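You operate a simulated robot arm through the tools that you are given. There is no shell and no other tool.

You run a simulated robot arm. Do the job below in one go: nothing can be reset, and whatever is moved stays where it is left.

## Task
Count both trays on the belt past the sensor at High speed.
Fine: zero the counter, lower the end gate and set the dial before the start; stop the belt when both trays wait at the gate; the counter comes to 02 pcs. Leave the other trays where they are.

It is judged by the outcome, as a careful person would: the job done as asked, and still so three seconds after it is handed in. It fails if anything else is knocked over, pushed out of place, dropped, spilled or broken.

## Robot
A 6-joint arm with a two-finger gripper, fixed in place. Base frame: the origin is on the floor under the middle of its stand, x ahead of it, y to its left, z up; the work surface is at about z = 0.7. Lengths are in m, angles in degrees, forces in N, time in s.
It reaches about 1.572 m from its shoulder. Its first joint turns from -166.0 to 166.0 degrees. Payload 2.45 kg.
The tool frame sits at the grasp point between the pads (the TCP): z along the fingers, y along the line on which they close. The tips reach 0.02 m beyond it. The gripper opens to 0.14 m; its body begins 0.168 m behind the TCP.
Orientation is that of the tool frame in the base frame, as [roll, pitch, yaw] about the fixed x, y, z axes, in that order (R = Rz(yaw) Ry(pitch) Rx(roll)). With the fingers straight down and closing along the base's y, the tool's x points along the base's -x, its y along +y and its z along -z.

## Interface
- The arm moves only by the tool drive_tool. Its argument "motion" is a list of rows, each an object of numbers (a shift or turn left out is 0, a gripper value left out holds the last): "wx", "wy", "wz": the turn, a rotation vector about the tool's x, y, z in units of 120 degrees (1.0 is 120 degrees); "x", "y", "z": the shift along the tool's x, y, z in units of 250 mm (1.0 is 250 mm); "hand": the opening, from 0 (shut) to 1 (fully open). In form: [{"wx": .., "wy": .., "wz": .., "x": .., "y": .., "z": .., "hand": ..}, ...]. A call has 1 to 20 rows; each row is the pose to reach, as a shift and turn from the pose commanded when the call began, along the tool's axes at that moment. A call with a number of a shift or a turn outside -1 to 1 is refused whole. Rows are played at 5 a second. More than 0.05 m and 8.6 degrees between two rows, or a gripper value outside its range, and nothing of the call is played. A pose out of reach is approached as far as the arm can. The call stops where the force on the tool passes 40 N (or 10 N more than at its start, if that is more) or the arm is blocked; 0.2 s more then pass. Each finger travels about 0.045 m/s and halts on what it meets, pressing with about 20 N; the grip force reading is that of the motor and also rises with nothing between the fingers. The clock runs only during rows and for 0.2 s after the last one: add rows that repeat a pose to give the fingers time. The reply holds the time, the measured pose of the TCP, the force on the tool along the base axes, the opening and the grip force, in the units named above and with some noise, with the torque about the TCP (base axes, N m) and any sound that the robot's microphone picked up, and new pictures: "show" is both (left out), scene, wrist or none.
- Cameras (640 x 400 px; columns grow to the right, rows downward): "scene" is fixed at [0.0494, 0.6488, 1.6473]; the picture's right is [-0.33, -0.94, 0.00], its down [-0.56, 0.19, -0.81] and it looks along [0.76, -0.27, -0.59] (base axes); focal length 287 px, centre (320, 200). "wrist" rides on the gripper at [0.078, 0.011, -0.209] in the tool frame; the picture's right is [-0.14, 0.99, 0.00], its down [-0.92, -0.13, -0.37] and it looks along [-0.37, -0.05, 0.93] (tool axes); focal length 280 px, centre (320, 200). There is no depth. A picture from a camera that has moved, and an enlarged one, comes with that camera's place and axes in the base frame and with its lens.
- zoom(camera, box): a new picture of the part [left, top, right, bottom] of that camera's present view, enlarged. The clock stands still meanwhile.
- job_done(): hands the job in; it is judged then, once.

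Places have to be worked out from the pictures, the camera data and where the tool is seen. Open the gripper and draw the arm clear of the work before you hand the job in, unless the task says otherwise.

The tools are called after ">>>" as a command line: name --argument value ..., lists and objects as JSON in quotes. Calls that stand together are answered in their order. drive_tool: Moves the arm, as the interface text tells. Its arguments: {"type":"object","properties":{"motion":{"type":"array","items":{"type":"object","properties":{"wx":{"type":"number"},"wy":{"type":"number"},"wz":{"type":"number"},"x":{"type":"number"},"y":{"type":"number"},"z":{"type":"number"},"hand":{"type":"number"}}}},"show":{"type":"string","enum":["both","scene","wrist","none"]}},"required":["motion"]} The other tools are called the same way: zoom (camera, box) takes an enlarged picture of a part of a camera's view; job_done () hands the job in.

At the start:

```text
clock: 0.0
tool_pos: [0.7275, -0.1246, 1.3464]
orientation: [-180.0, 0.0, 179.9]
ft_force: [-0.5, -0.5, -0.2]
moment: [0.02, -0.01, -0.01]
width: 0.1403
finger_force: 0.1
```

scene: 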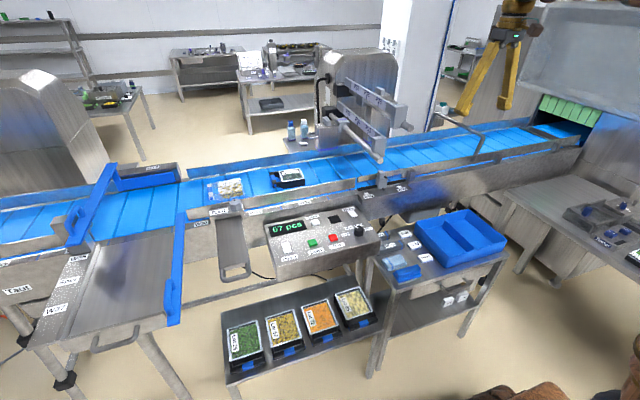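
wrist: 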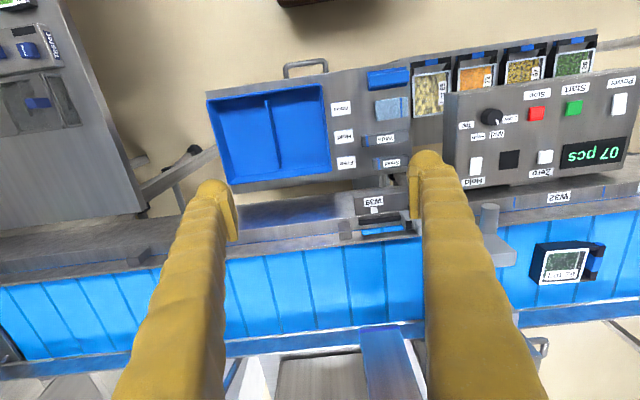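

I'll start by looking closely at the panel, the belt and the gate in both pictures.

>>> zoom --camera "scene" --box '[200, 150, 440, 300]'

>>> zoom --camera "scene" --box '[0, 150, 240, 300]'

>>> zoom --camera "wrist" --box '[400, 50, 640, 200]'

>>> zoom --camera "scene" --box '[340, 100, 500, 200]'

```text
2.67 times, centred on (320, 225) of scene
camera zoom: at [0.0494, 0.6488, 1.6473], right [-0.33, -0.94, 0.0], down [-0.56, 0.19, -0.81], along [0.76, -0.27, -0.59], focal length 766 px, centre (320, 133)
```

zoom: 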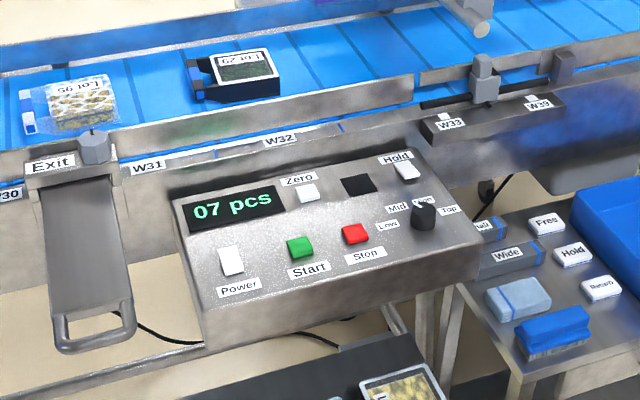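

```text
2.67 times, centred on (120, 225) of scene
camera zoom: at [0.0494, 0.6488, 1.6473], right [-0.33, -0.94, 0.0], down [-0.56, 0.19, -0.81], along [0.76, -0.27, -0.59], focal length 766 px, centre (853, 133)
```

zoom: 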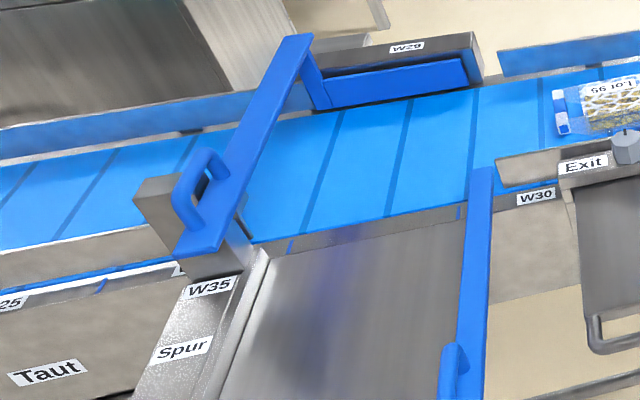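

```text
2.67 times, centred on (520, 125) of wrist
camera zoom: at [0.6493, -0.1155, 1.5552], right [0.14, 0.99, 0.0], down [0.92, -0.13, 0.37], along [0.37, -0.05, -0.93], focal length 748 px, centre (-213, 400)
```

zoom: 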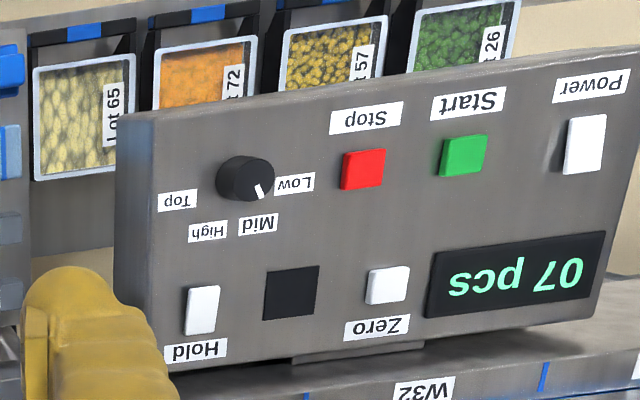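

```text
4.00 times, centred on (420, 150) of scene
camera zoom: at [0.0494, 0.6488, 1.6473], right [-0.33, -0.94, 0.0], down [-0.56, 0.19, -0.81], along [0.76, -0.27, -0.59], focal length 1149 px, centre (-80, 400)
```

zoom: 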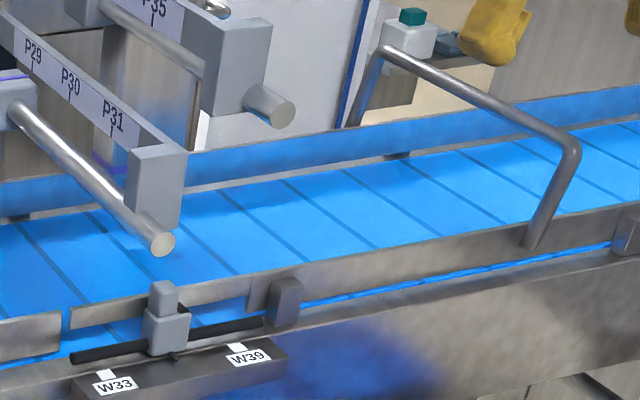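

Some parts are still unclear, namely the gate, the sensor and the belt direction, so I zoom in further.

>>> zoom --camera "scene" --box '[300, 40, 460, 140]'

>>> zoom --camera "scene" --box '[420, 80, 640, 218]'

>>> zoom --camera "scene" --box '[0, 220, 200, 345]'

>>> zoom --camera "scene" --box '[180, 140, 340, 240]'

>>> zoom --camera "wrist" --box '[0, 200, 320, 400]'

>>> zoom --camera "wrist" --box '[320, 180, 640, 380]'

```text
4.00 times, centred on (380, 90) of scene
camera zoom: at [0.0494, 0.6488, 1.6473], right [-0.33, -0.94, 0.0], down [-0.56, 0.19, -0.81], along [0.76, -0.27, -0.59], focal length 1149 px, centre (80, 640)
```

zoom: 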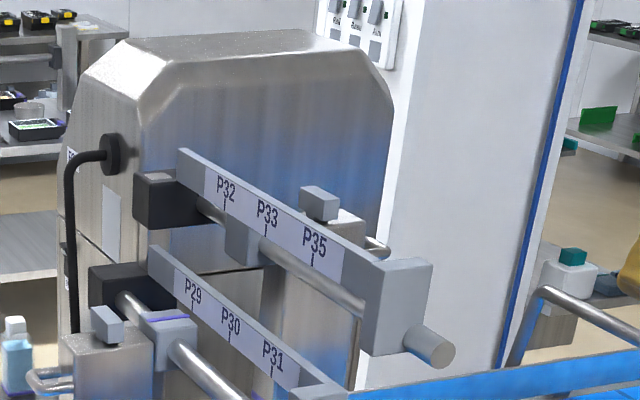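

```text
2.90 times, centred on (530, 149) of scene
camera zoom: at [0.0494, 0.6488, 1.6473], right [-0.33, -0.94, 0.0], down [-0.56, 0.19, -0.81], along [0.76, -0.27, -0.59], focal length 833 px, centre (-289, 348)
```

zoom: 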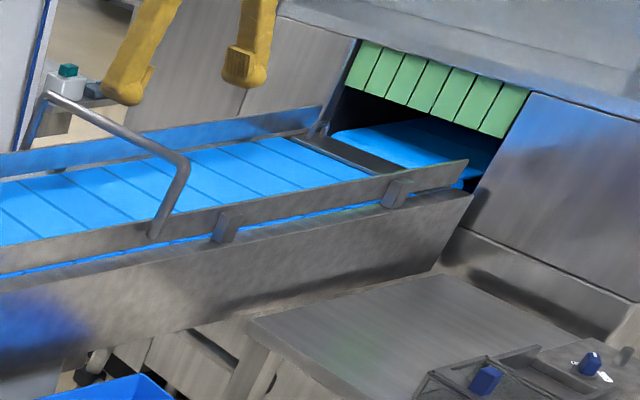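

```text
3.20 times, centred on (100, 282) of scene
camera zoom: at [0.0494, 0.6488, 1.6473], right [-0.33, -0.94, 0.0], down [-0.56, 0.19, -0.81], along [0.76, -0.27, -0.59], focal length 919 px, centre (1024, -64)
```

zoom: 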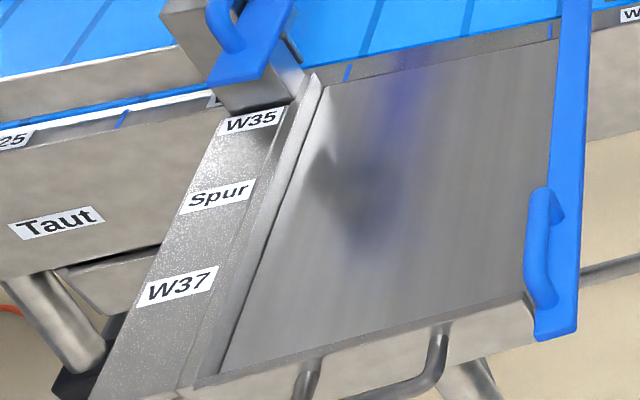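

```text
4.00 times, centred on (260, 190) of scene
camera zoom: at [0.0494, 0.6488, 1.6473], right [-0.33, -0.94, 0.0], down [-0.56, 0.19, -0.81], along [0.76, -0.27, -0.59], focal length 1149 px, centre (560, 240)
```

zoom: 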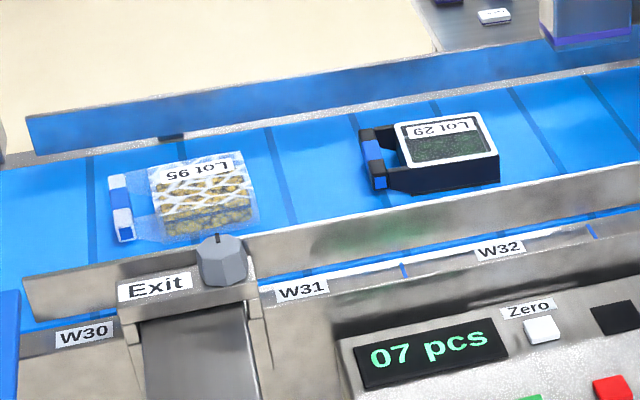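

```text
2.00 times, centred on (160, 300) of wrist
camera zoom: at [0.6493, -0.1155, 1.5552], right [0.14, 0.99, 0.0], down [0.92, -0.13, 0.37], along [0.37, -0.05, -0.93], focal length 561 px, centre (640, 0)
```

zoom: 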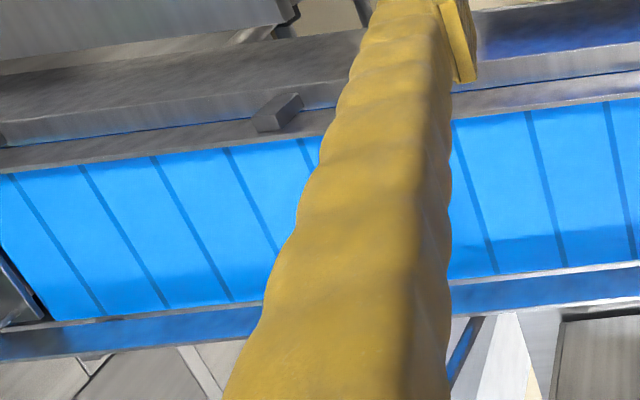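

```text
2.00 times, centred on (480, 280) of wrist
camera zoom: at [0.6493, -0.1155, 1.5552], right [0.14, 0.99, 0.0], down [0.92, -0.13, 0.37], along [0.37, -0.05, -0.93], focal length 561 px, centre (0, 40)
```

zoom: 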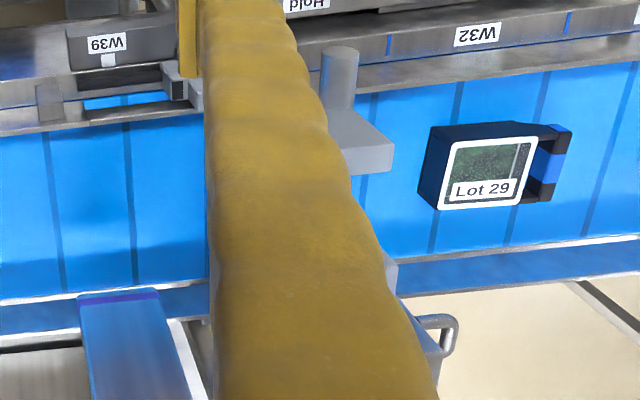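

The belt looks to be at about x≈1.1, z≈0.93, with the panel near (0.87, 0.38, 0.91). I still need to find the gate and the sensor, so I move the wrist camera towards +y, staying high and clear.

>>> drive_tool --motion '[{"y": 0.18}, {"y": 0.36}, {"y": 0.54}, {"y": 0.72}, {"y": 0.9}, {"y": 1.0}, {"y": 1.0}]' --show "both"

```text
clock: 1.6
tool_pos: [0.7284, 0.1256, 1.344]
orientation: [-180.0, 0.0, -180.0]
ft_force: [0.1, -0.4, -0.2]
moment: [0.01, 0.0, -0.01]
width: 0.1397
finger_force: 0.0
camera wrist: at [0.6493, 0.1352, 1.5545], right [0.14, 0.99, 0.0], down [0.92, -0.13, 0.37], along [0.37, -0.05, -0.93], focal length 280 px, centre (320, 200)
```

scene: 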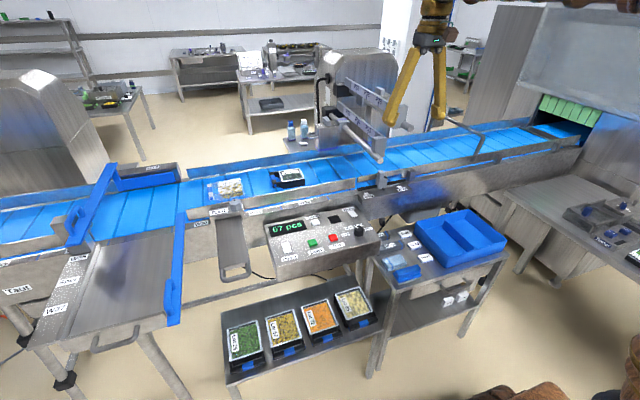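
wrist: 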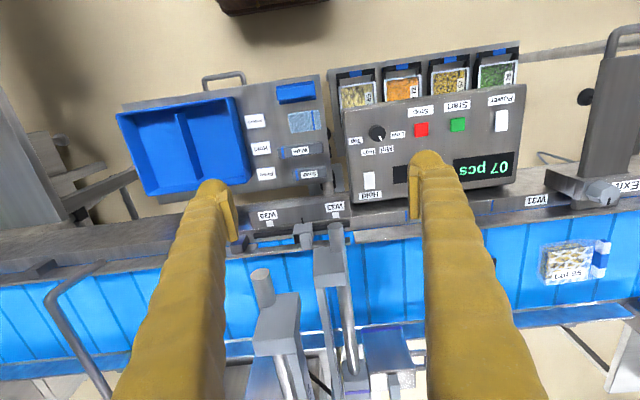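

The P-rods reach over the belt and the tool is still above and in front of them. I carry on towards +y to see the spur and the left blue bar.

>>> drive_tool --motion '[{"y": 0.18, "x": 0.1}, {"y": 0.36, "x": 0.2}, {"y": 0.54, "x": 0.3}, {"y": 0.72, "x": 0.4}, {"y": 0.9, "x": 0.5}, {"y": 1.0, "x": 0.6}, {"y": 1.0, "x": 0.6}]' --show "both"

>>> drive_tool --motion '[{"y": 0.18}, {"y": 0.36}, {"y": 0.54}, {"y": 0.72}, {"y": 0.9}, {"y": 1.0}, {"y": 1.0}]' --show "both"

```text
refused: row 1 steps farther than a row can; nothing moved
```

```text
clock: 3.2
tool_pos: [0.7273, 0.3738, 1.3441]
orientation: [-180.0, 0.0, 179.8]
ft_force: [0.8, -0.8, 0.3]
moment: [-0.01, 0.02, 0.02]
width: 0.1402
finger_force: 0.1
camera wrist: at [0.6496, 0.385, 1.5538], right [0.14, 0.99, 0.0], down [0.92, -0.13, 0.37], along [0.37, -0.05, -0.93], focal length 280 px, centre (320, 200)
```

scene: 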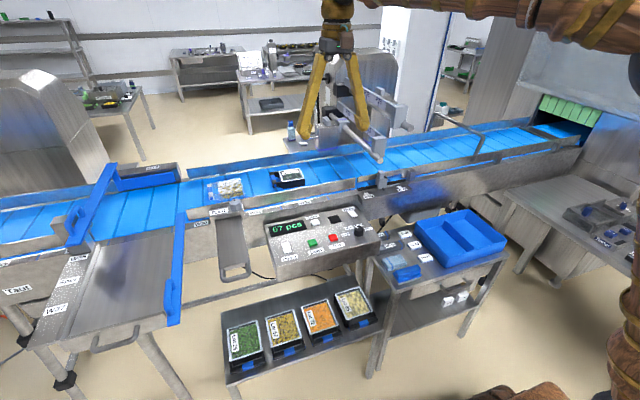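
wrist: 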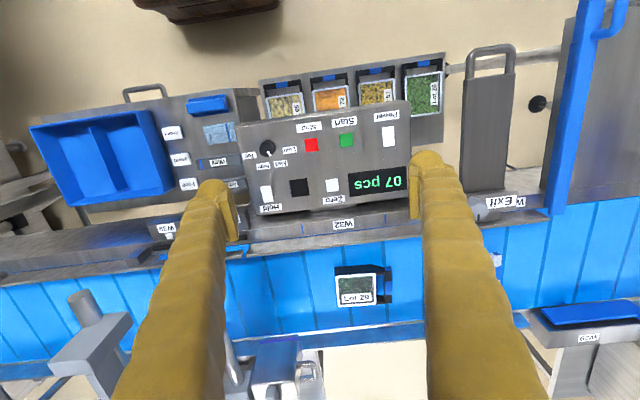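

The step limit counts the combined shift. I continue towards +y, now also drawing back a little in x.

>>> drive_tool --motion '[{"y": 0.16, "x": 0.08}, {"y": 0.32, "x": 0.16}, {"y": 0.48, "x": 0.24}, {"y": 0.64, "x": 0.32}, {"y": 0.8, "x": 0.4}, {"y": 0.96, "x": 0.48}, {"y": 1.0, "x": 0.5}, {"y": 1.0, "x": 0.5}]' --show "both"

```text
clock: 5.0
tool_pos: [0.6029, 0.6259, 1.3451]
orientation: [180.0, 0.0, 180.0]
ft_force: [0.7, -0.3, -0.5]
moment: [-0.01, 0.0, 0.02]
width: 0.1399
finger_force: 0.0
camera wrist: at [0.5245, 0.6357, 1.555], right [0.14, 0.99, 0.0], down [0.92, -0.13, 0.37], along [0.37, -0.05, -0.93], focal length 280 px, centre (320, 200)
```

scene: 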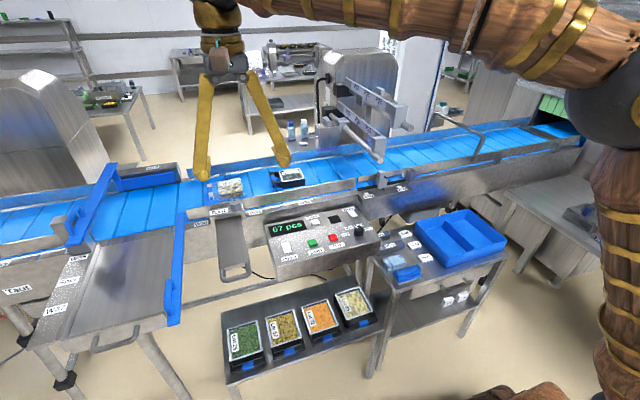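
wrist: 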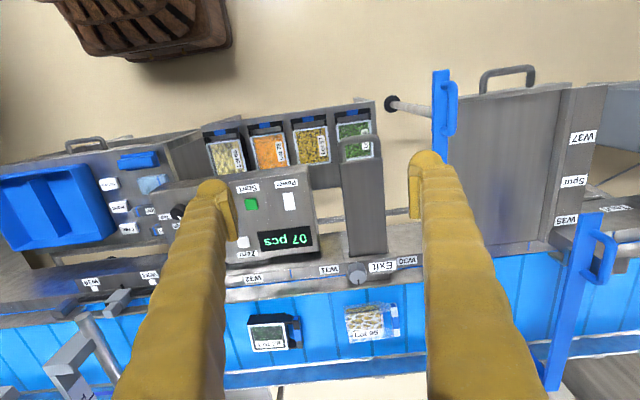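

I zoom in on the spur, both blue bars and the Exit part as seen from here.

>>> zoom --camera "wrist" --box '[420, 60, 640, 260]'

>>> zoom --camera "wrist" --box '[440, 190, 640, 400]'

>>> zoom --camera "wrist" --box '[200, 200, 440, 380]'

>>> zoom --camera "wrist" --box '[0, 240, 200, 400]'

```text
2.00 times, centred on (530, 160) of wrist
camera zoom: at [0.5245, 0.6357, 1.555], right [0.14, 0.99, 0.0], down [0.92, -0.13, 0.37], along [0.37, -0.05, -0.93], focal length 561 px, centre (-100, 280)
```

zoom: 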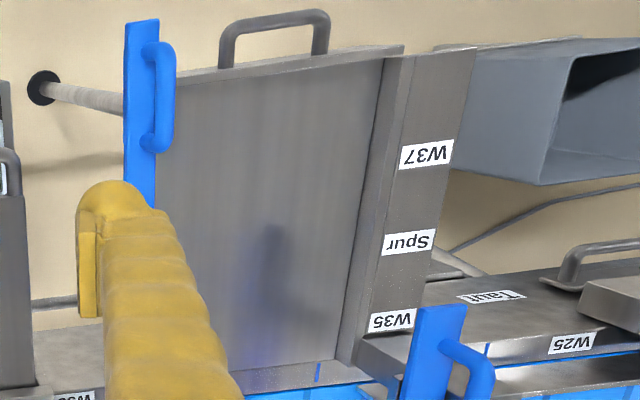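

```text
1.90 times, centred on (540, 295) of wrist
camera zoom: at [0.5245, 0.6357, 1.555], right [0.14, 0.99, 0.0], down [0.92, -0.13, 0.37], along [0.37, -0.05, -0.93], focal length 534 px, centre (-99, 19)
```

zoom: 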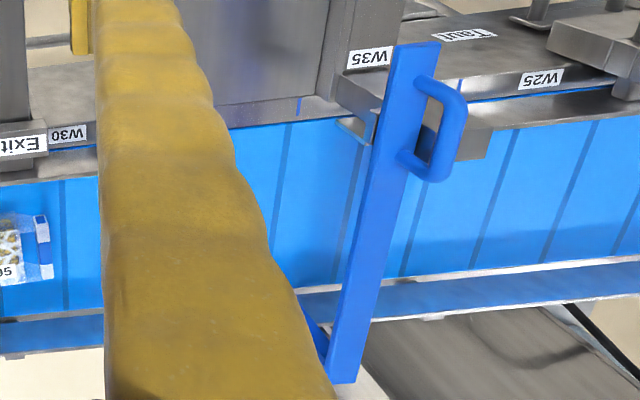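

```text
2.22 times, centred on (320, 290) of wrist
camera zoom: at [0.5245, 0.6357, 1.555], right [0.14, 0.99, 0.0], down [0.92, -0.13, 0.37], along [0.37, -0.05, -0.93], focal length 623 px, centre (320, 0)
```

zoom: 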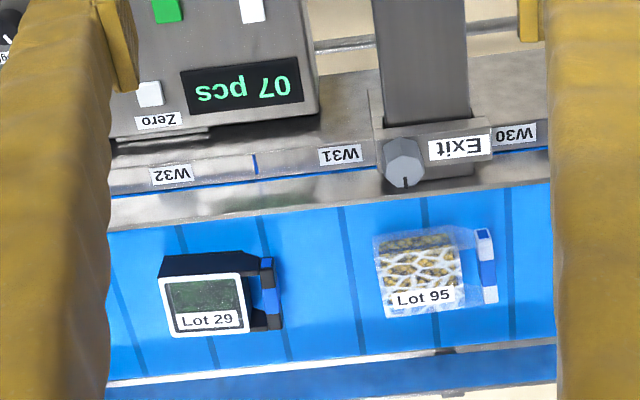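

```text
2.50 times, centred on (100, 320) of wrist
camera zoom: at [0.5245, 0.6357, 1.555], right [0.14, 0.99, 0.0], down [0.92, -0.13, 0.37], along [0.37, -0.05, -0.93], focal length 701 px, centre (870, -100)
```

zoom: 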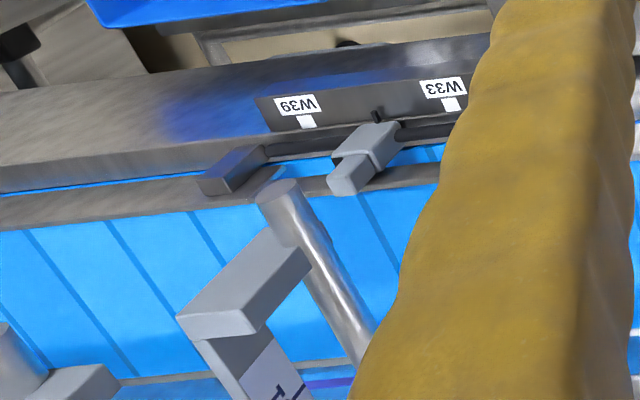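

The bar at W35 spans the belt at z≈1.09, about 0.15 m above it. Next I go back to the right to look at the hoop and at the small slider by W33/W39.

>>> drive_tool --motion '[{"y": -0.19}, {"y": -0.38}, {"y": -0.57}, {"y": -0.76}, {"y": -0.95}, {"y": -1.0}]' --show "none"

>>> drive_tool --motion '[{"y": -0.19}, {"y": -0.38}, {"y": -0.57}, {"y": -0.76}, {"y": -0.95}, {"y": -1.0}]' --show "none"

>>> drive_tool --motion '[{"y": -0.19}, {"y": -0.38}, {"y": -0.57}, {"y": -0.76}, {"y": -0.95}, {"y": -1.0}]' --show "none"

>>> drive_tool --motion '[{"y": -0.19}, {"y": -0.38}, {"y": -0.57}, {"y": -0.76}, {"y": -0.95}, {"y": -1.0}, {"y": -1.0}]' --show "both"

```text
clock: 6.4
tool_pos: [0.6021, 0.3756, 1.3454]
orientation: [-180.0, -0.1, 179.9]
ft_force: [0.5, 0.4, -0.8]
moment: [0.0, -0.04, -0.02]
width: 0.1399
finger_force: 0.0
```

```text
clock: 7.8
tool_pos: [0.6032, 0.1247, 1.3458]
orientation: [-180.0, 0.0, -179.9]
ft_force: [0.2, 0.3, 0.0]
moment: [0.0, -0.01, 0.0]
width: 0.1403
finger_force: 0.0
```

```text
clock: 9.2
tool_pos: [0.6026, -0.1258, 1.3458]
orientation: [-179.9, 0.1, 179.9]
ft_force: [0.4, 0.0, -0.7]
moment: [0.01, 0.02, 0.01]
width: 0.14
finger_force: 0.1
```

```text
clock: 10.8
tool_pos: [0.6017, -0.3745, 1.3457]
orientation: [-179.9, 0.0, 179.9]
ft_force: [0.6, 0.4, -0.4]
moment: [0.0, -0.01, 0.0]
width: 0.1399
finger_force: 0.3
camera wrist: at [0.5241, -0.365, 1.5562], right [0.14, 0.99, 0.0], down [0.92, -0.13, 0.37], along [0.37, -0.05, -0.93], focal length 280 px, centre (320, 200)
```

scene: 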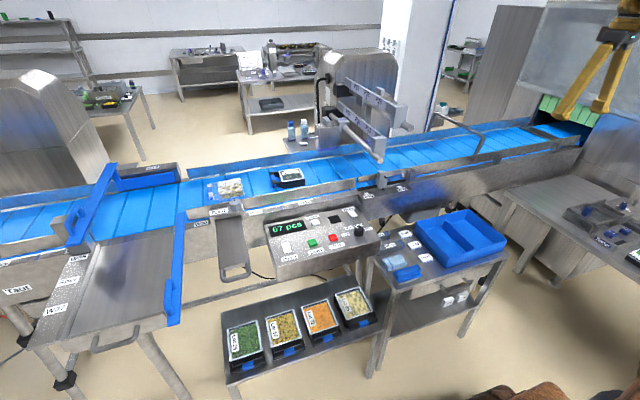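
wrist: 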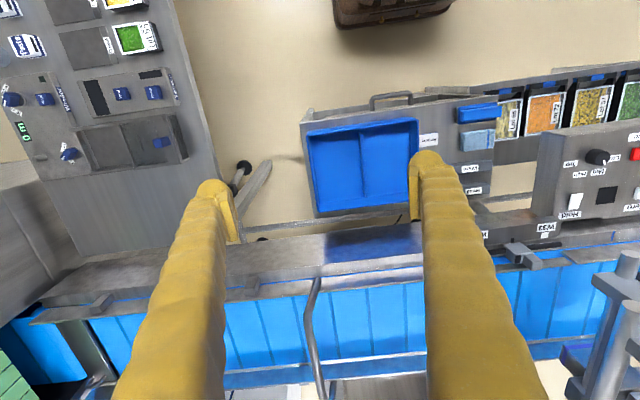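

>>> zoom --camera "wrist" --box '[220, 240, 440, 400]'

>>> zoom --camera "wrist" --box '[440, 180, 640, 400]'

>>> zoom --camera "wrist" --box '[0, 0, 220, 180]'

>>> zoom --camera "scene" --box '[360, 190, 520, 310]'

>>> zoom --camera "scene" --box '[430, 90, 530, 180]'

>>> zoom --camera "scene" --box '[40, 150, 200, 250]'

```text
2.50 times, centred on (330, 320) of wrist
camera zoom: at [0.5241, -0.365, 1.5562], right [0.14, 0.99, 0.0], down [0.92, -0.13, 0.37], along [0.37, -0.05, -0.93], focal length 701 px, centre (295, -100)
```

zoom: 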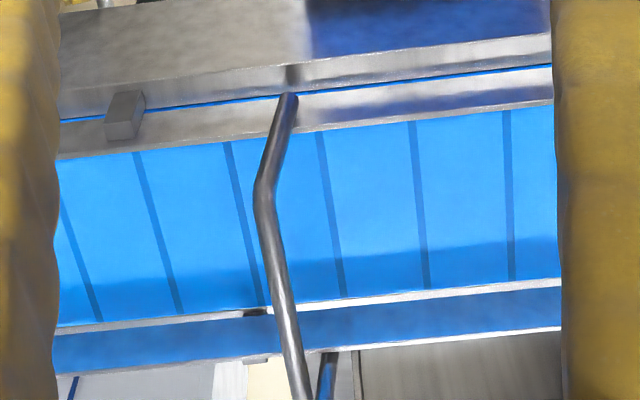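

```text
1.82 times, centred on (540, 290) of wrist
camera zoom: at [0.5241, -0.365, 1.5562], right [0.14, 0.99, 0.0], down [0.92, -0.13, 0.37], along [0.37, -0.05, -0.93], focal length 510 px, centre (-80, 36)
```

zoom: 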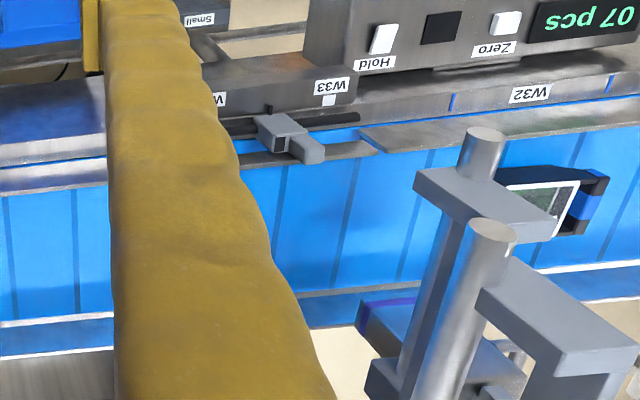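

```text
2.22 times, centred on (110, 90) of wrist
camera zoom: at [0.5241, -0.365, 1.5562], right [0.14, 0.99, 0.0], down [0.92, -0.13, 0.37], along [0.37, -0.05, -0.93], focal length 623 px, centre (787, 444)
```

zoom: 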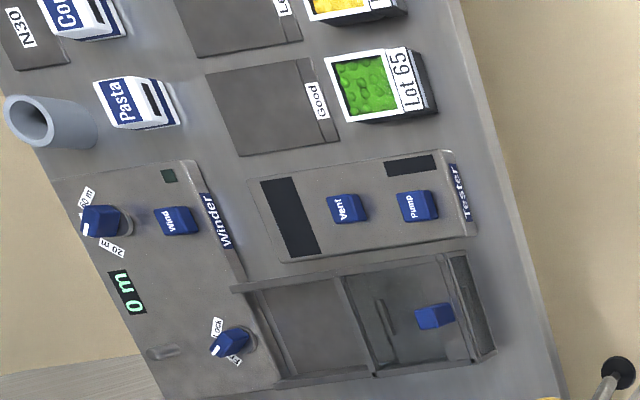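

```text
3.33 times, centred on (440, 250) of scene
camera zoom: at [0.0494, 0.6488, 1.6473], right [-0.33, -0.94, 0.0], down [-0.56, 0.19, -0.81], along [0.76, -0.27, -0.59], focal length 958 px, centre (-80, 33)
```

zoom: 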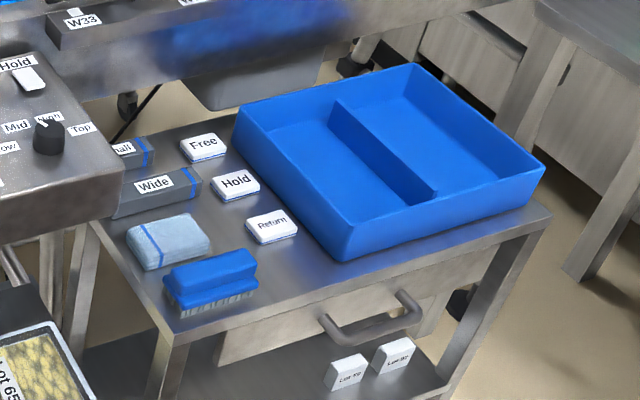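

```text
4.44 times, centred on (480, 135) of scene
camera zoom: at [0.0494, 0.6488, 1.6473], right [-0.33, -0.94, 0.0], down [-0.56, 0.19, -0.81], along [0.76, -0.27, -0.59], focal length 1277 px, centre (-391, 489)
```

zoom: 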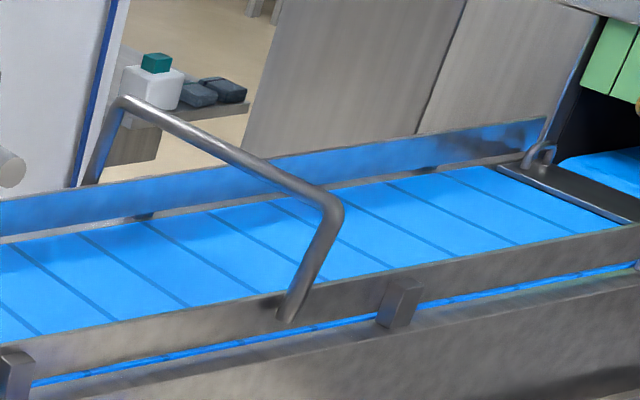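

```text
4.00 times, centred on (120, 200) of scene
camera zoom: at [0.0494, 0.6488, 1.6473], right [-0.33, -0.94, 0.0], down [-0.56, 0.19, -0.81], along [0.76, -0.27, -0.59], focal length 1149 px, centre (1120, 200)
```

zoom: 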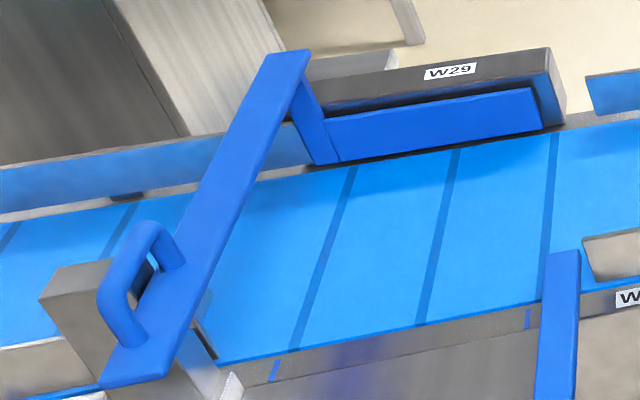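

The W35 bar is joined by a bracket to the blue pusher plate at W29, so it seems to be a push-off arm. The hoop leans about 11° towards -y. I want to see the left end, meaning Taut, W25 and whatever lies beyond, so I travel back towards +y.

>>> drive_tool --motion '[{"y": 0.19}, {"y": 0.38}, {"y": 0.57}, {"y": 0.76}, {"y": 0.95}, {"y": 1.0}]' --show "none"

>>> drive_tool --motion '[{"y": 0.19}, {"y": 0.38}, {"y": 0.57}, {"y": 0.76}, {"y": 0.95}, {"y": 1.0}]' --show "none"

>>> drive_tool --motion '[{"y": 0.19}, {"y": 0.38}, {"y": 0.57}, {"y": 0.76}, {"y": 0.95}, {"y": 1.0}]' --show "none"

>>> drive_tool --motion '[{"y": 0.19}, {"y": 0.38}, {"y": 0.57}, {"y": 0.76}, {"y": 0.95}, {"y": 1.0}]' --show "none"

>>> drive_tool --motion '[{"y": 0.16, "x": 0.08}, {"y": 0.32, "x": 0.16}, {"y": 0.48, "x": 0.24}, {"y": 0.64, "x": 0.32}, {"y": 0.8, "x": 0.4}, {"y": 0.96, "x": 0.48}, {"y": 1.0, "x": 0.5}, {"y": 1.0, "x": 0.5}]' --show "both"

```text
clock: 12.2
tool_pos: [0.6009, -0.1252, 1.3466]
orientation: [-179.8, 0.0, 179.8]
ft_force: [-0.2, 0.2, 0.5]
moment: [-0.02, 0.01, -0.02]
width: 0.14
finger_force: 0.1
```

```text
clock: 13.6
tool_pos: [0.6025, 0.1251, 1.3447]
orientation: [-180.0, 0.0, 179.9]
ft_force: [-0.1, 1.3, -0.3]
moment: [0.0, 0.01, -0.03]
width: 0.1399
finger_force: 0.2
```

```text
clock: 15.0
tool_pos: [0.6034, 0.3745, 1.3455]
orientation: [179.9, 0.0, 179.9]
ft_force: [0.1, 1.1, 0.0]
moment: [-0.01, 0.02, -0.01]
width: 0.14
finger_force: 0.1
```

```text
clock: 16.4
tool_pos: [0.6026, 0.6246, 1.3469]
orientation: [180.0, 0.0, -180.0]
ft_force: [-0.2, -0.1, 0.4]
moment: [0.0, -0.03, -0.01]
width: 0.1401
finger_force: 0.0
```

```text
clock: 18.2
tool_pos: [0.478, 0.8752, 1.3451]
orientation: [-179.9, -0.1, 179.8]
ft_force: [-0.4, 0.1, -0.5]
moment: [-0.01, 0.0, -0.01]
width: 0.1401
finger_force: 0.2
camera wrist: at [0.4006, 0.8853, 1.5545], right [0.14, 0.99, 0.0], down [0.92, -0.13, 0.37], along [0.36, -0.05, -0.93], focal length 280 px, centre (320, 200)
```

scene: 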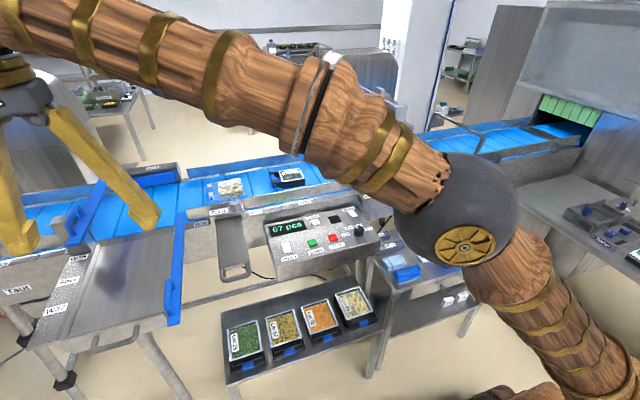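
wrist: 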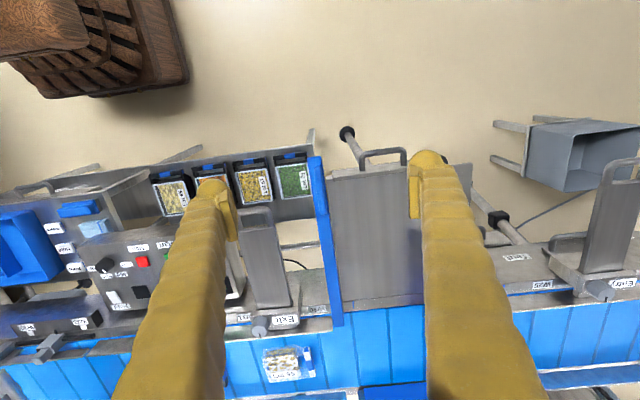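

There is a second "Exit" part further left, near y≈1.5. I zoom in on both.

>>> zoom --camera "wrist" --box '[460, 130, 640, 400]'

>>> zoom --camera "wrist" --box '[200, 180, 360, 350]'

>>> drive_tool --motion '[{"y": 0.16, "x": 0.08}, {"y": 0.32, "x": 0.16}, {"y": 0.48, "x": 0.24}, {"y": 0.64, "x": 0.32}, {"y": 0.8, "x": 0.4}, {"y": 0.96, "x": 0.48}, {"y": 1.0, "x": 0.5}, {"y": 1.0, "x": 0.5}]' --show "both"

```text
1.48 times, centred on (550, 265) of wrist
camera zoom: at [0.4006, 0.8853, 1.5545], right [0.14, 0.99, 0.0], down [0.92, -0.13, 0.37], along [0.36, -0.05, -0.93], focal length 415 px, centre (-21, 104)
```

zoom: 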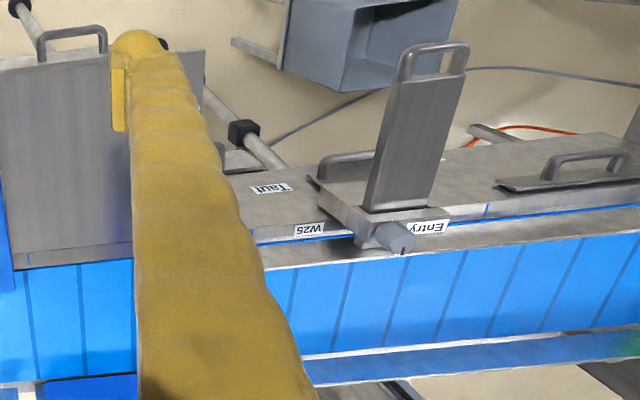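

```text
2.35 times, centred on (280, 265) of wrist
camera zoom: at [0.4006, 0.8853, 1.5545], right [0.14, 0.99, 0.0], down [0.92, -0.13, 0.37], along [0.36, -0.05, -0.93], focal length 660 px, centre (414, 47)
```

zoom: 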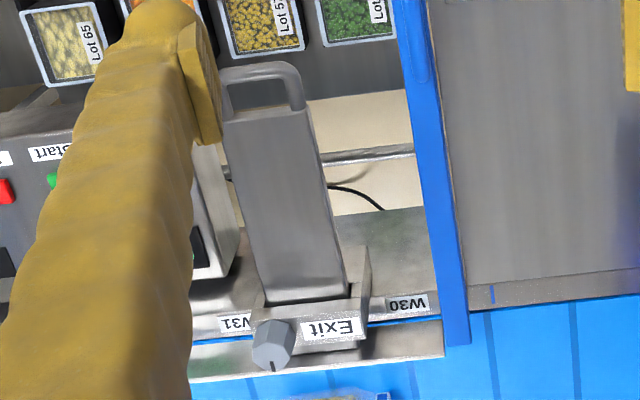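

```text
clock: 20.0
tool_pos: [0.3243, 1.0178, 1.2809]
orientation: [-179.9, 0.0, 180.0]
ft_force: [0.4, 0.2, 0.2]
moment: [0.0, 0.02, 0.0]
width: 0.14
finger_force: 0.1
out of reach, approached as far as the arm can: row 2, 3, 4, 5, 6, 7, 8
camera wrist: at [0.247, 1.0272, 1.4905], right [0.14, 0.99, 0.0], down [0.92, -0.13, 0.37], along [0.37, -0.05, -0.93], focal length 280 px, centre (320, 200)
```

scene: 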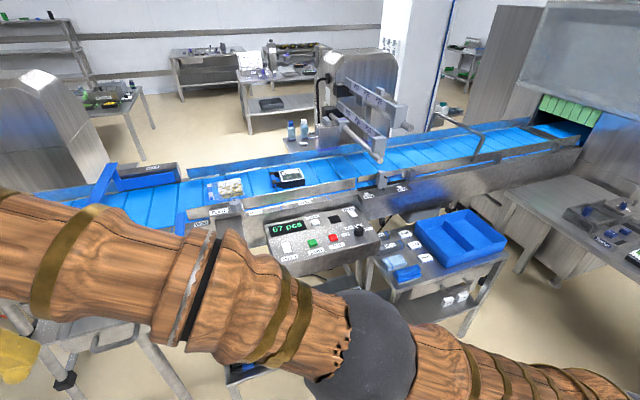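
wrist: 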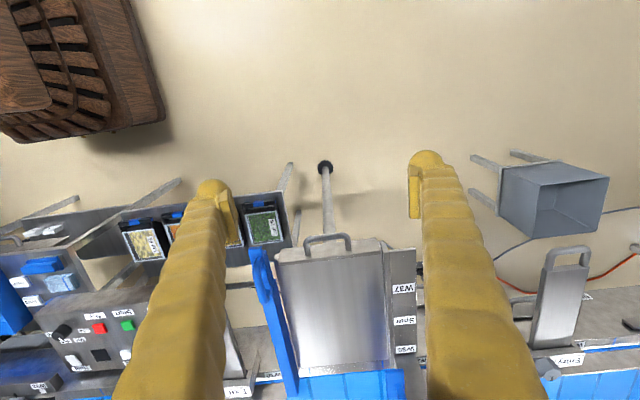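

The far-left part reads "Entry" and the one at y≈0.7 reads "Exit", so the belt probably runs from +y to −y towards the curtain. That would make the hoop on the right the end gate. I zoom in on the right end to check.

>>> zoom --camera "scene" --box '[510, 90, 610, 180]'

>>> zoom --camera "scene" --box '[330, 120, 430, 200]'

>>> zoom --camera "scene" --box '[440, 110, 500, 160]'

>>> zoom --camera "wrist" --box '[490, 220, 640, 400]'

```text
4.44 times, centred on (560, 135) of scene
camera zoom: at [0.0494, 0.6488, 1.6473], right [-0.33, -0.94, 0.0], down [-0.56, 0.19, -0.81], along [0.76, -0.27, -0.59], focal length 1277 px, centre (-747, 489)
```

zoom: 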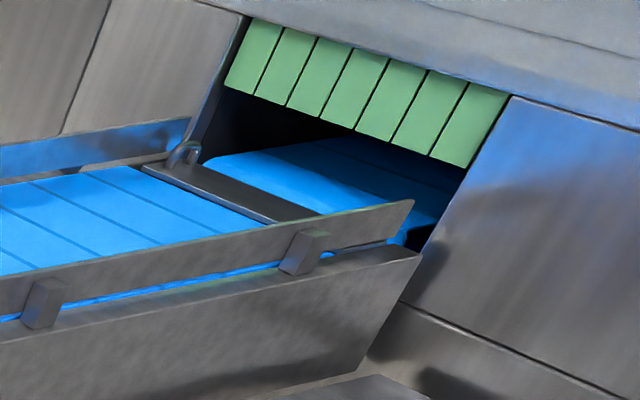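

```text
5.00 times, centred on (380, 160) of scene
camera zoom: at [0.0494, 0.6488, 1.6473], right [-0.33, -0.94, 0.0], down [-0.56, 0.19, -0.81], along [0.76, -0.27, -0.59], focal length 1436 px, centre (20, 400)
```

zoom: 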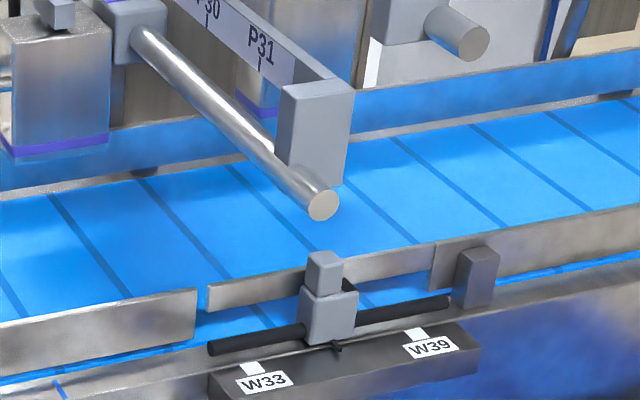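

```text
8.00 times, centred on (470, 135) of scene
camera zoom: at [0.0494, 0.6488, 1.6473], right [-0.33, -0.94, 0.0], down [-0.56, 0.19, -0.81], along [0.76, -0.27, -0.59], focal length 2298 px, centre (-880, 720)
```

zoom: 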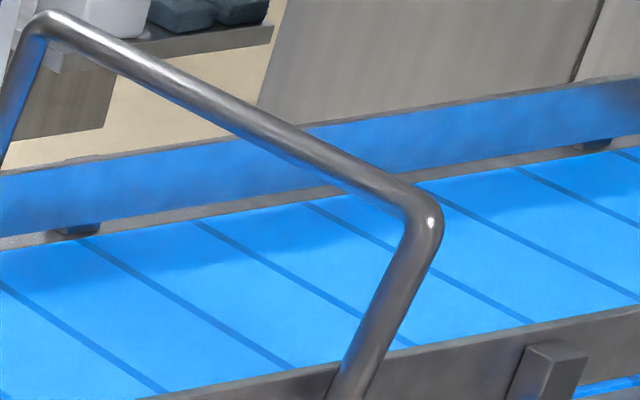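

```text
2.22 times, centred on (565, 310) of wrist
camera zoom: at [0.247, 1.0272, 1.4905], right [0.14, 0.99, 0.0], down [0.92, -0.13, 0.37], along [0.37, -0.05, -0.93], focal length 623 px, centre (-224, -44)
```

zoom: 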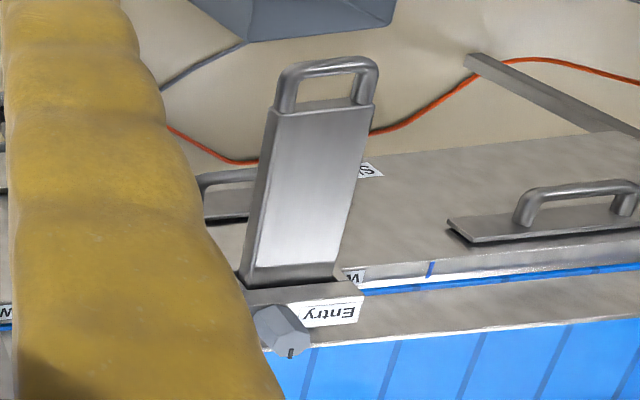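

The belt ends at a transfer plate in front of the curtain, and the hoop at y≈−0.43 looks hinged at its feet. I want a flatter view of it, so I travel back towards −y and tilt the tool so the camera looks forward.

>>> drive_tool --motion '[{"y": -0.16, "x": -0.08}, {"y": -0.32, "x": -0.16}, {"y": -0.48, "x": -0.24}, {"y": -0.64, "x": -0.32}, {"y": -0.8, "x": -0.4}, {"y": -0.96, "x": -0.48}, {"y": -1.0, "x": -0.5}, {"y": -1.0, "x": -0.5}]' --show "none"

>>> drive_tool --motion '[{"y": -0.19}, {"y": -0.38}, {"y": -0.57}, {"y": -0.76}, {"y": -0.95}, {"y": -1.0}]' --show "none"

>>> drive_tool --motion '[{"y": -0.19}, {"y": -0.38}, {"y": -0.57}, {"y": -0.76}, {"y": -0.95}, {"y": -1.0}]' --show "none"

>>> drive_tool --motion '[{"y": -0.19}, {"y": -0.38}, {"y": -0.57}, {"y": -0.76}, {"y": -0.95}, {"y": -1.0}]' --show "none"

>>> drive_tool --motion '[{"y": -0.19}, {"y": -0.38}, {"y": -0.57}, {"y": -0.76}, {"y": -0.95}, {"y": -1.0}]' --show "none"

>>> drive_tool --motion '[{"wy": -0.065}, {"wy": -0.13}, {"wy": -0.195}, {"wy": -0.26}, {"wy": -0.325}, {"wy": -0.39}, {"wy": -0.39}]' --show "both"

```text
clock: 21.8
tool_pos: [0.4469, 0.7656, 1.282]
orientation: [180.0, 0.0, 179.8]
ft_force: [-0.9, 0.1, -0.6]
moment: [0.0, -0.03, -0.04]
width: 0.1402
finger_force: 0.1
```

```text
clock: 23.2
tool_pos: [0.4478, 0.5141, 1.284]
orientation: [-179.9, 0.0, 179.9]
ft_force: [-0.5, 0.5, -0.6]
moment: [0.0, 0.04, -0.01]
width: 0.1399
finger_force: 0.0
```

```text
clock: 24.6
tool_pos: [0.4455, 0.264, 1.2835]
orientation: [180.0, 0.1, -180.0]
ft_force: [1.3, -0.2, -0.3]
moment: [-0.03, 0.01, 0.01]
width: 0.14
finger_force: 0.1
```

```text
clock: 26.0
tool_pos: [0.446, 0.0139, 1.2831]
orientation: [179.9, 0.0, 179.9]
ft_force: [-0.4, 0.6, 0.1]
moment: [-0.02, 0.01, 0.0]
width: 0.1399
finger_force: 0.0
```

```text
clock: 27.4
tool_pos: [0.4465, -0.2365, 1.2825]
orientation: [-179.9, 0.0, 179.9]
ft_force: [0.6, -0.3, -0.7]
moment: [0.02, 0.19, -0.03]
width: 0.1399
finger_force: 0.0
```

```text
clock: 28.3
tool_pos: [0.4881, -0.2677, 1.197]
orientation: [173.7, 16.5, 177.9]
ft_force: [0.0, 0.0, -0.3]
moment: [0.04, -0.01, -0.02]
width: 0.1402
finger_force: 0.0
stopped in row 4: the arm was blocked; the commanded pose is now the measured one
camera wrist: at [0.353, -0.2752, 1.3756], right [0.14, 0.98, 0.14], down [0.78, -0.2, 0.6], along [0.62, 0.03, -0.79], focal length 280 px, centre (320, 200)
```

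scene: 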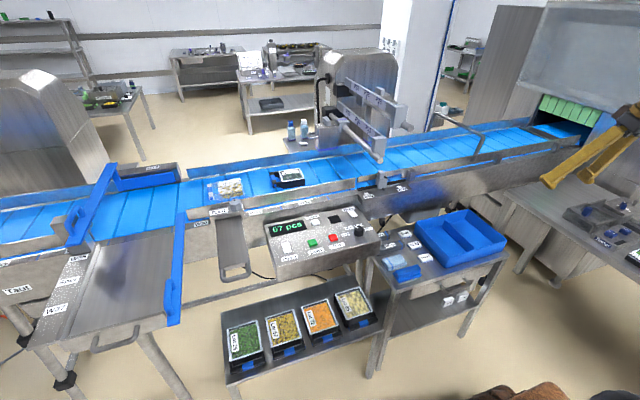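
wrist: 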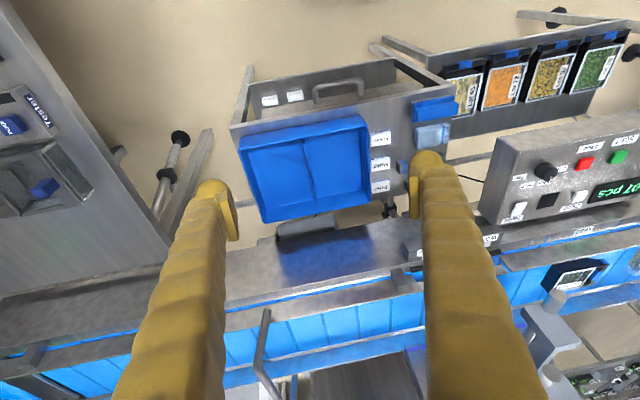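

The arm was blocked with no force on the tool, so it was probably folded too near its own base. I straighten the tool and move forward and up before tilting again.

>>> drive_tool --motion '[{"x": -0.15, "z": -0.03}, {"x": -0.3, "z": -0.06}, {"x": -0.45, "z": -0.09}, {"x": -0.6, "z": -0.12}, {"x": -0.75, "z": -0.15}, {"x": -0.88, "z": -0.16}, {"x": -0.88, "z": -0.16}]' --show "none"

>>> drive_tool --motion '[{"wx": 0.025, "wy": -0.04}, {"wx": 0.05, "wy": -0.1}, {"wx": 0.0525, "wy": -0.16}, {"wx": 0.0525, "wy": -0.22}, {"wx": 0.0525, "wy": -0.24}, {"wx": 0.0525, "wy": -0.24}]' --show "both"

```text
clock: 29.9
tool_pos: [0.6853, -0.2782, 1.3022]
orientation: [173.9, 16.8, 177.8]
ft_force: [0.6, 0.4, -0.4]
moment: [0.0, -0.02, 0.0]
width: 0.1399
finger_force: 0.1
```

```text
clock: 31.3
tool_pos: [0.6852, -0.2786, 1.3015]
orientation: [179.3, 45.6, 175.7]
ft_force: [-0.3, 0.2, -0.4]
moment: [0.03, -0.01, -0.01]
width: 0.1402
finger_force: 0.0
camera wrist: at [0.4822, -0.2572, 1.3925], right [0.16, 0.98, 0.11], down [0.37, -0.16, 0.91], along [0.91, -0.11, -0.39], focal length 280 px, centre (320, 200)
```

scene: 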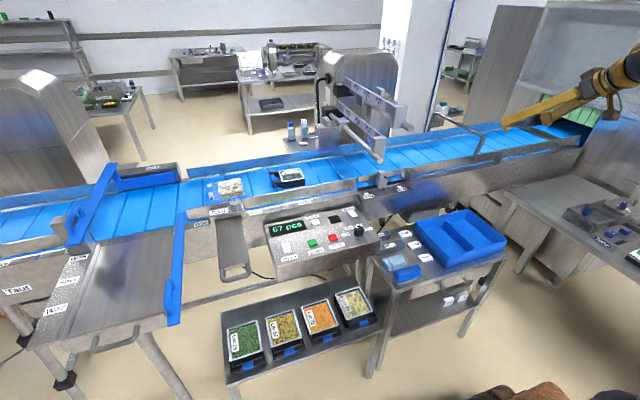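
wrist: 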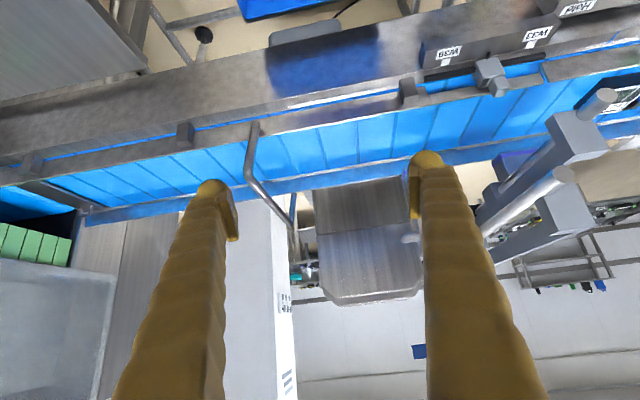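

The picture is upside down but gives the flat view I wanted. I zoom in on the hoop, the slider and the belt end.

>>> zoom --camera "wrist" --box '[210, 80, 370, 280]'

>>> zoom --camera "wrist" --box '[400, 10, 640, 160]'

>>> zoom --camera "wrist" --box '[0, 120, 200, 280]'

>>> zoom --camera "wrist" --box '[440, 60, 640, 300]'

```text
2.00 times, centred on (290, 180) of wrist
camera zoom: at [0.4822, -0.2572, 1.3925], right [0.16, 0.98, 0.11], down [0.37, -0.16, 0.91], along [0.91, -0.11, -0.39], focal length 561 px, centre (380, 240)
```

zoom: 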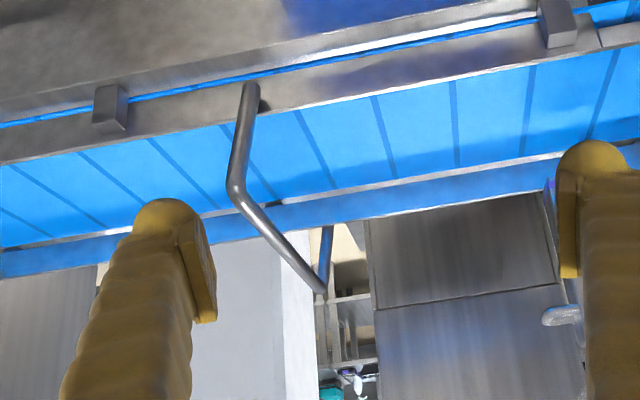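

```text
2.67 times, centred on (520, 85) of wrist
camera zoom: at [0.4822, -0.2572, 1.3925], right [0.16, 0.98, 0.11], down [0.37, -0.16, 0.91], along [0.91, -0.11, -0.39], focal length 748 px, centre (-213, 507)
```

zoom: 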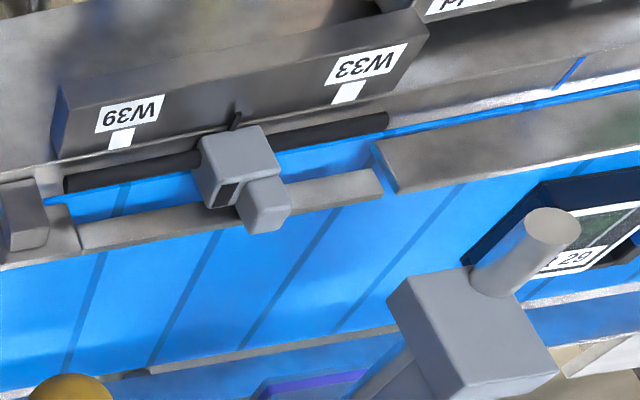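

```text
2.50 times, centred on (100, 200) of wrist
camera zoom: at [0.4822, -0.2572, 1.3925], right [0.16, 0.98, 0.11], down [0.37, -0.16, 0.91], along [0.91, -0.11, -0.39], focal length 701 px, centre (870, 200)
```

zoom: 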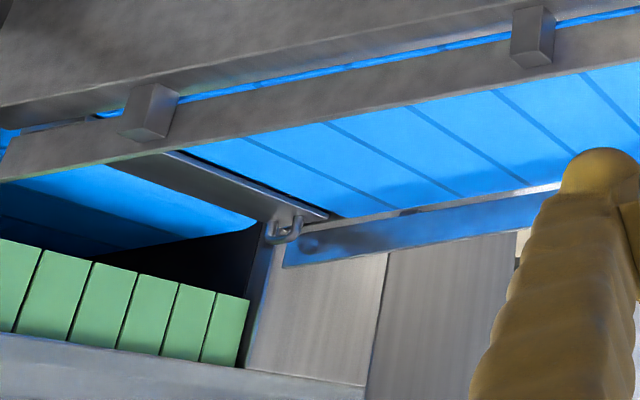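

```text
1.67 times, centred on (540, 180) of wrist
camera zoom: at [0.4822, -0.2572, 1.3925], right [0.16, 0.98, 0.11], down [0.37, -0.16, 0.91], along [0.91, -0.11, -0.39], focal length 467 px, centre (-47, 233)
```

zoom: 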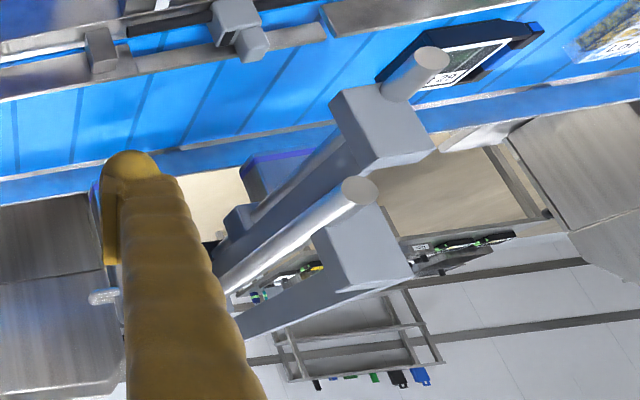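

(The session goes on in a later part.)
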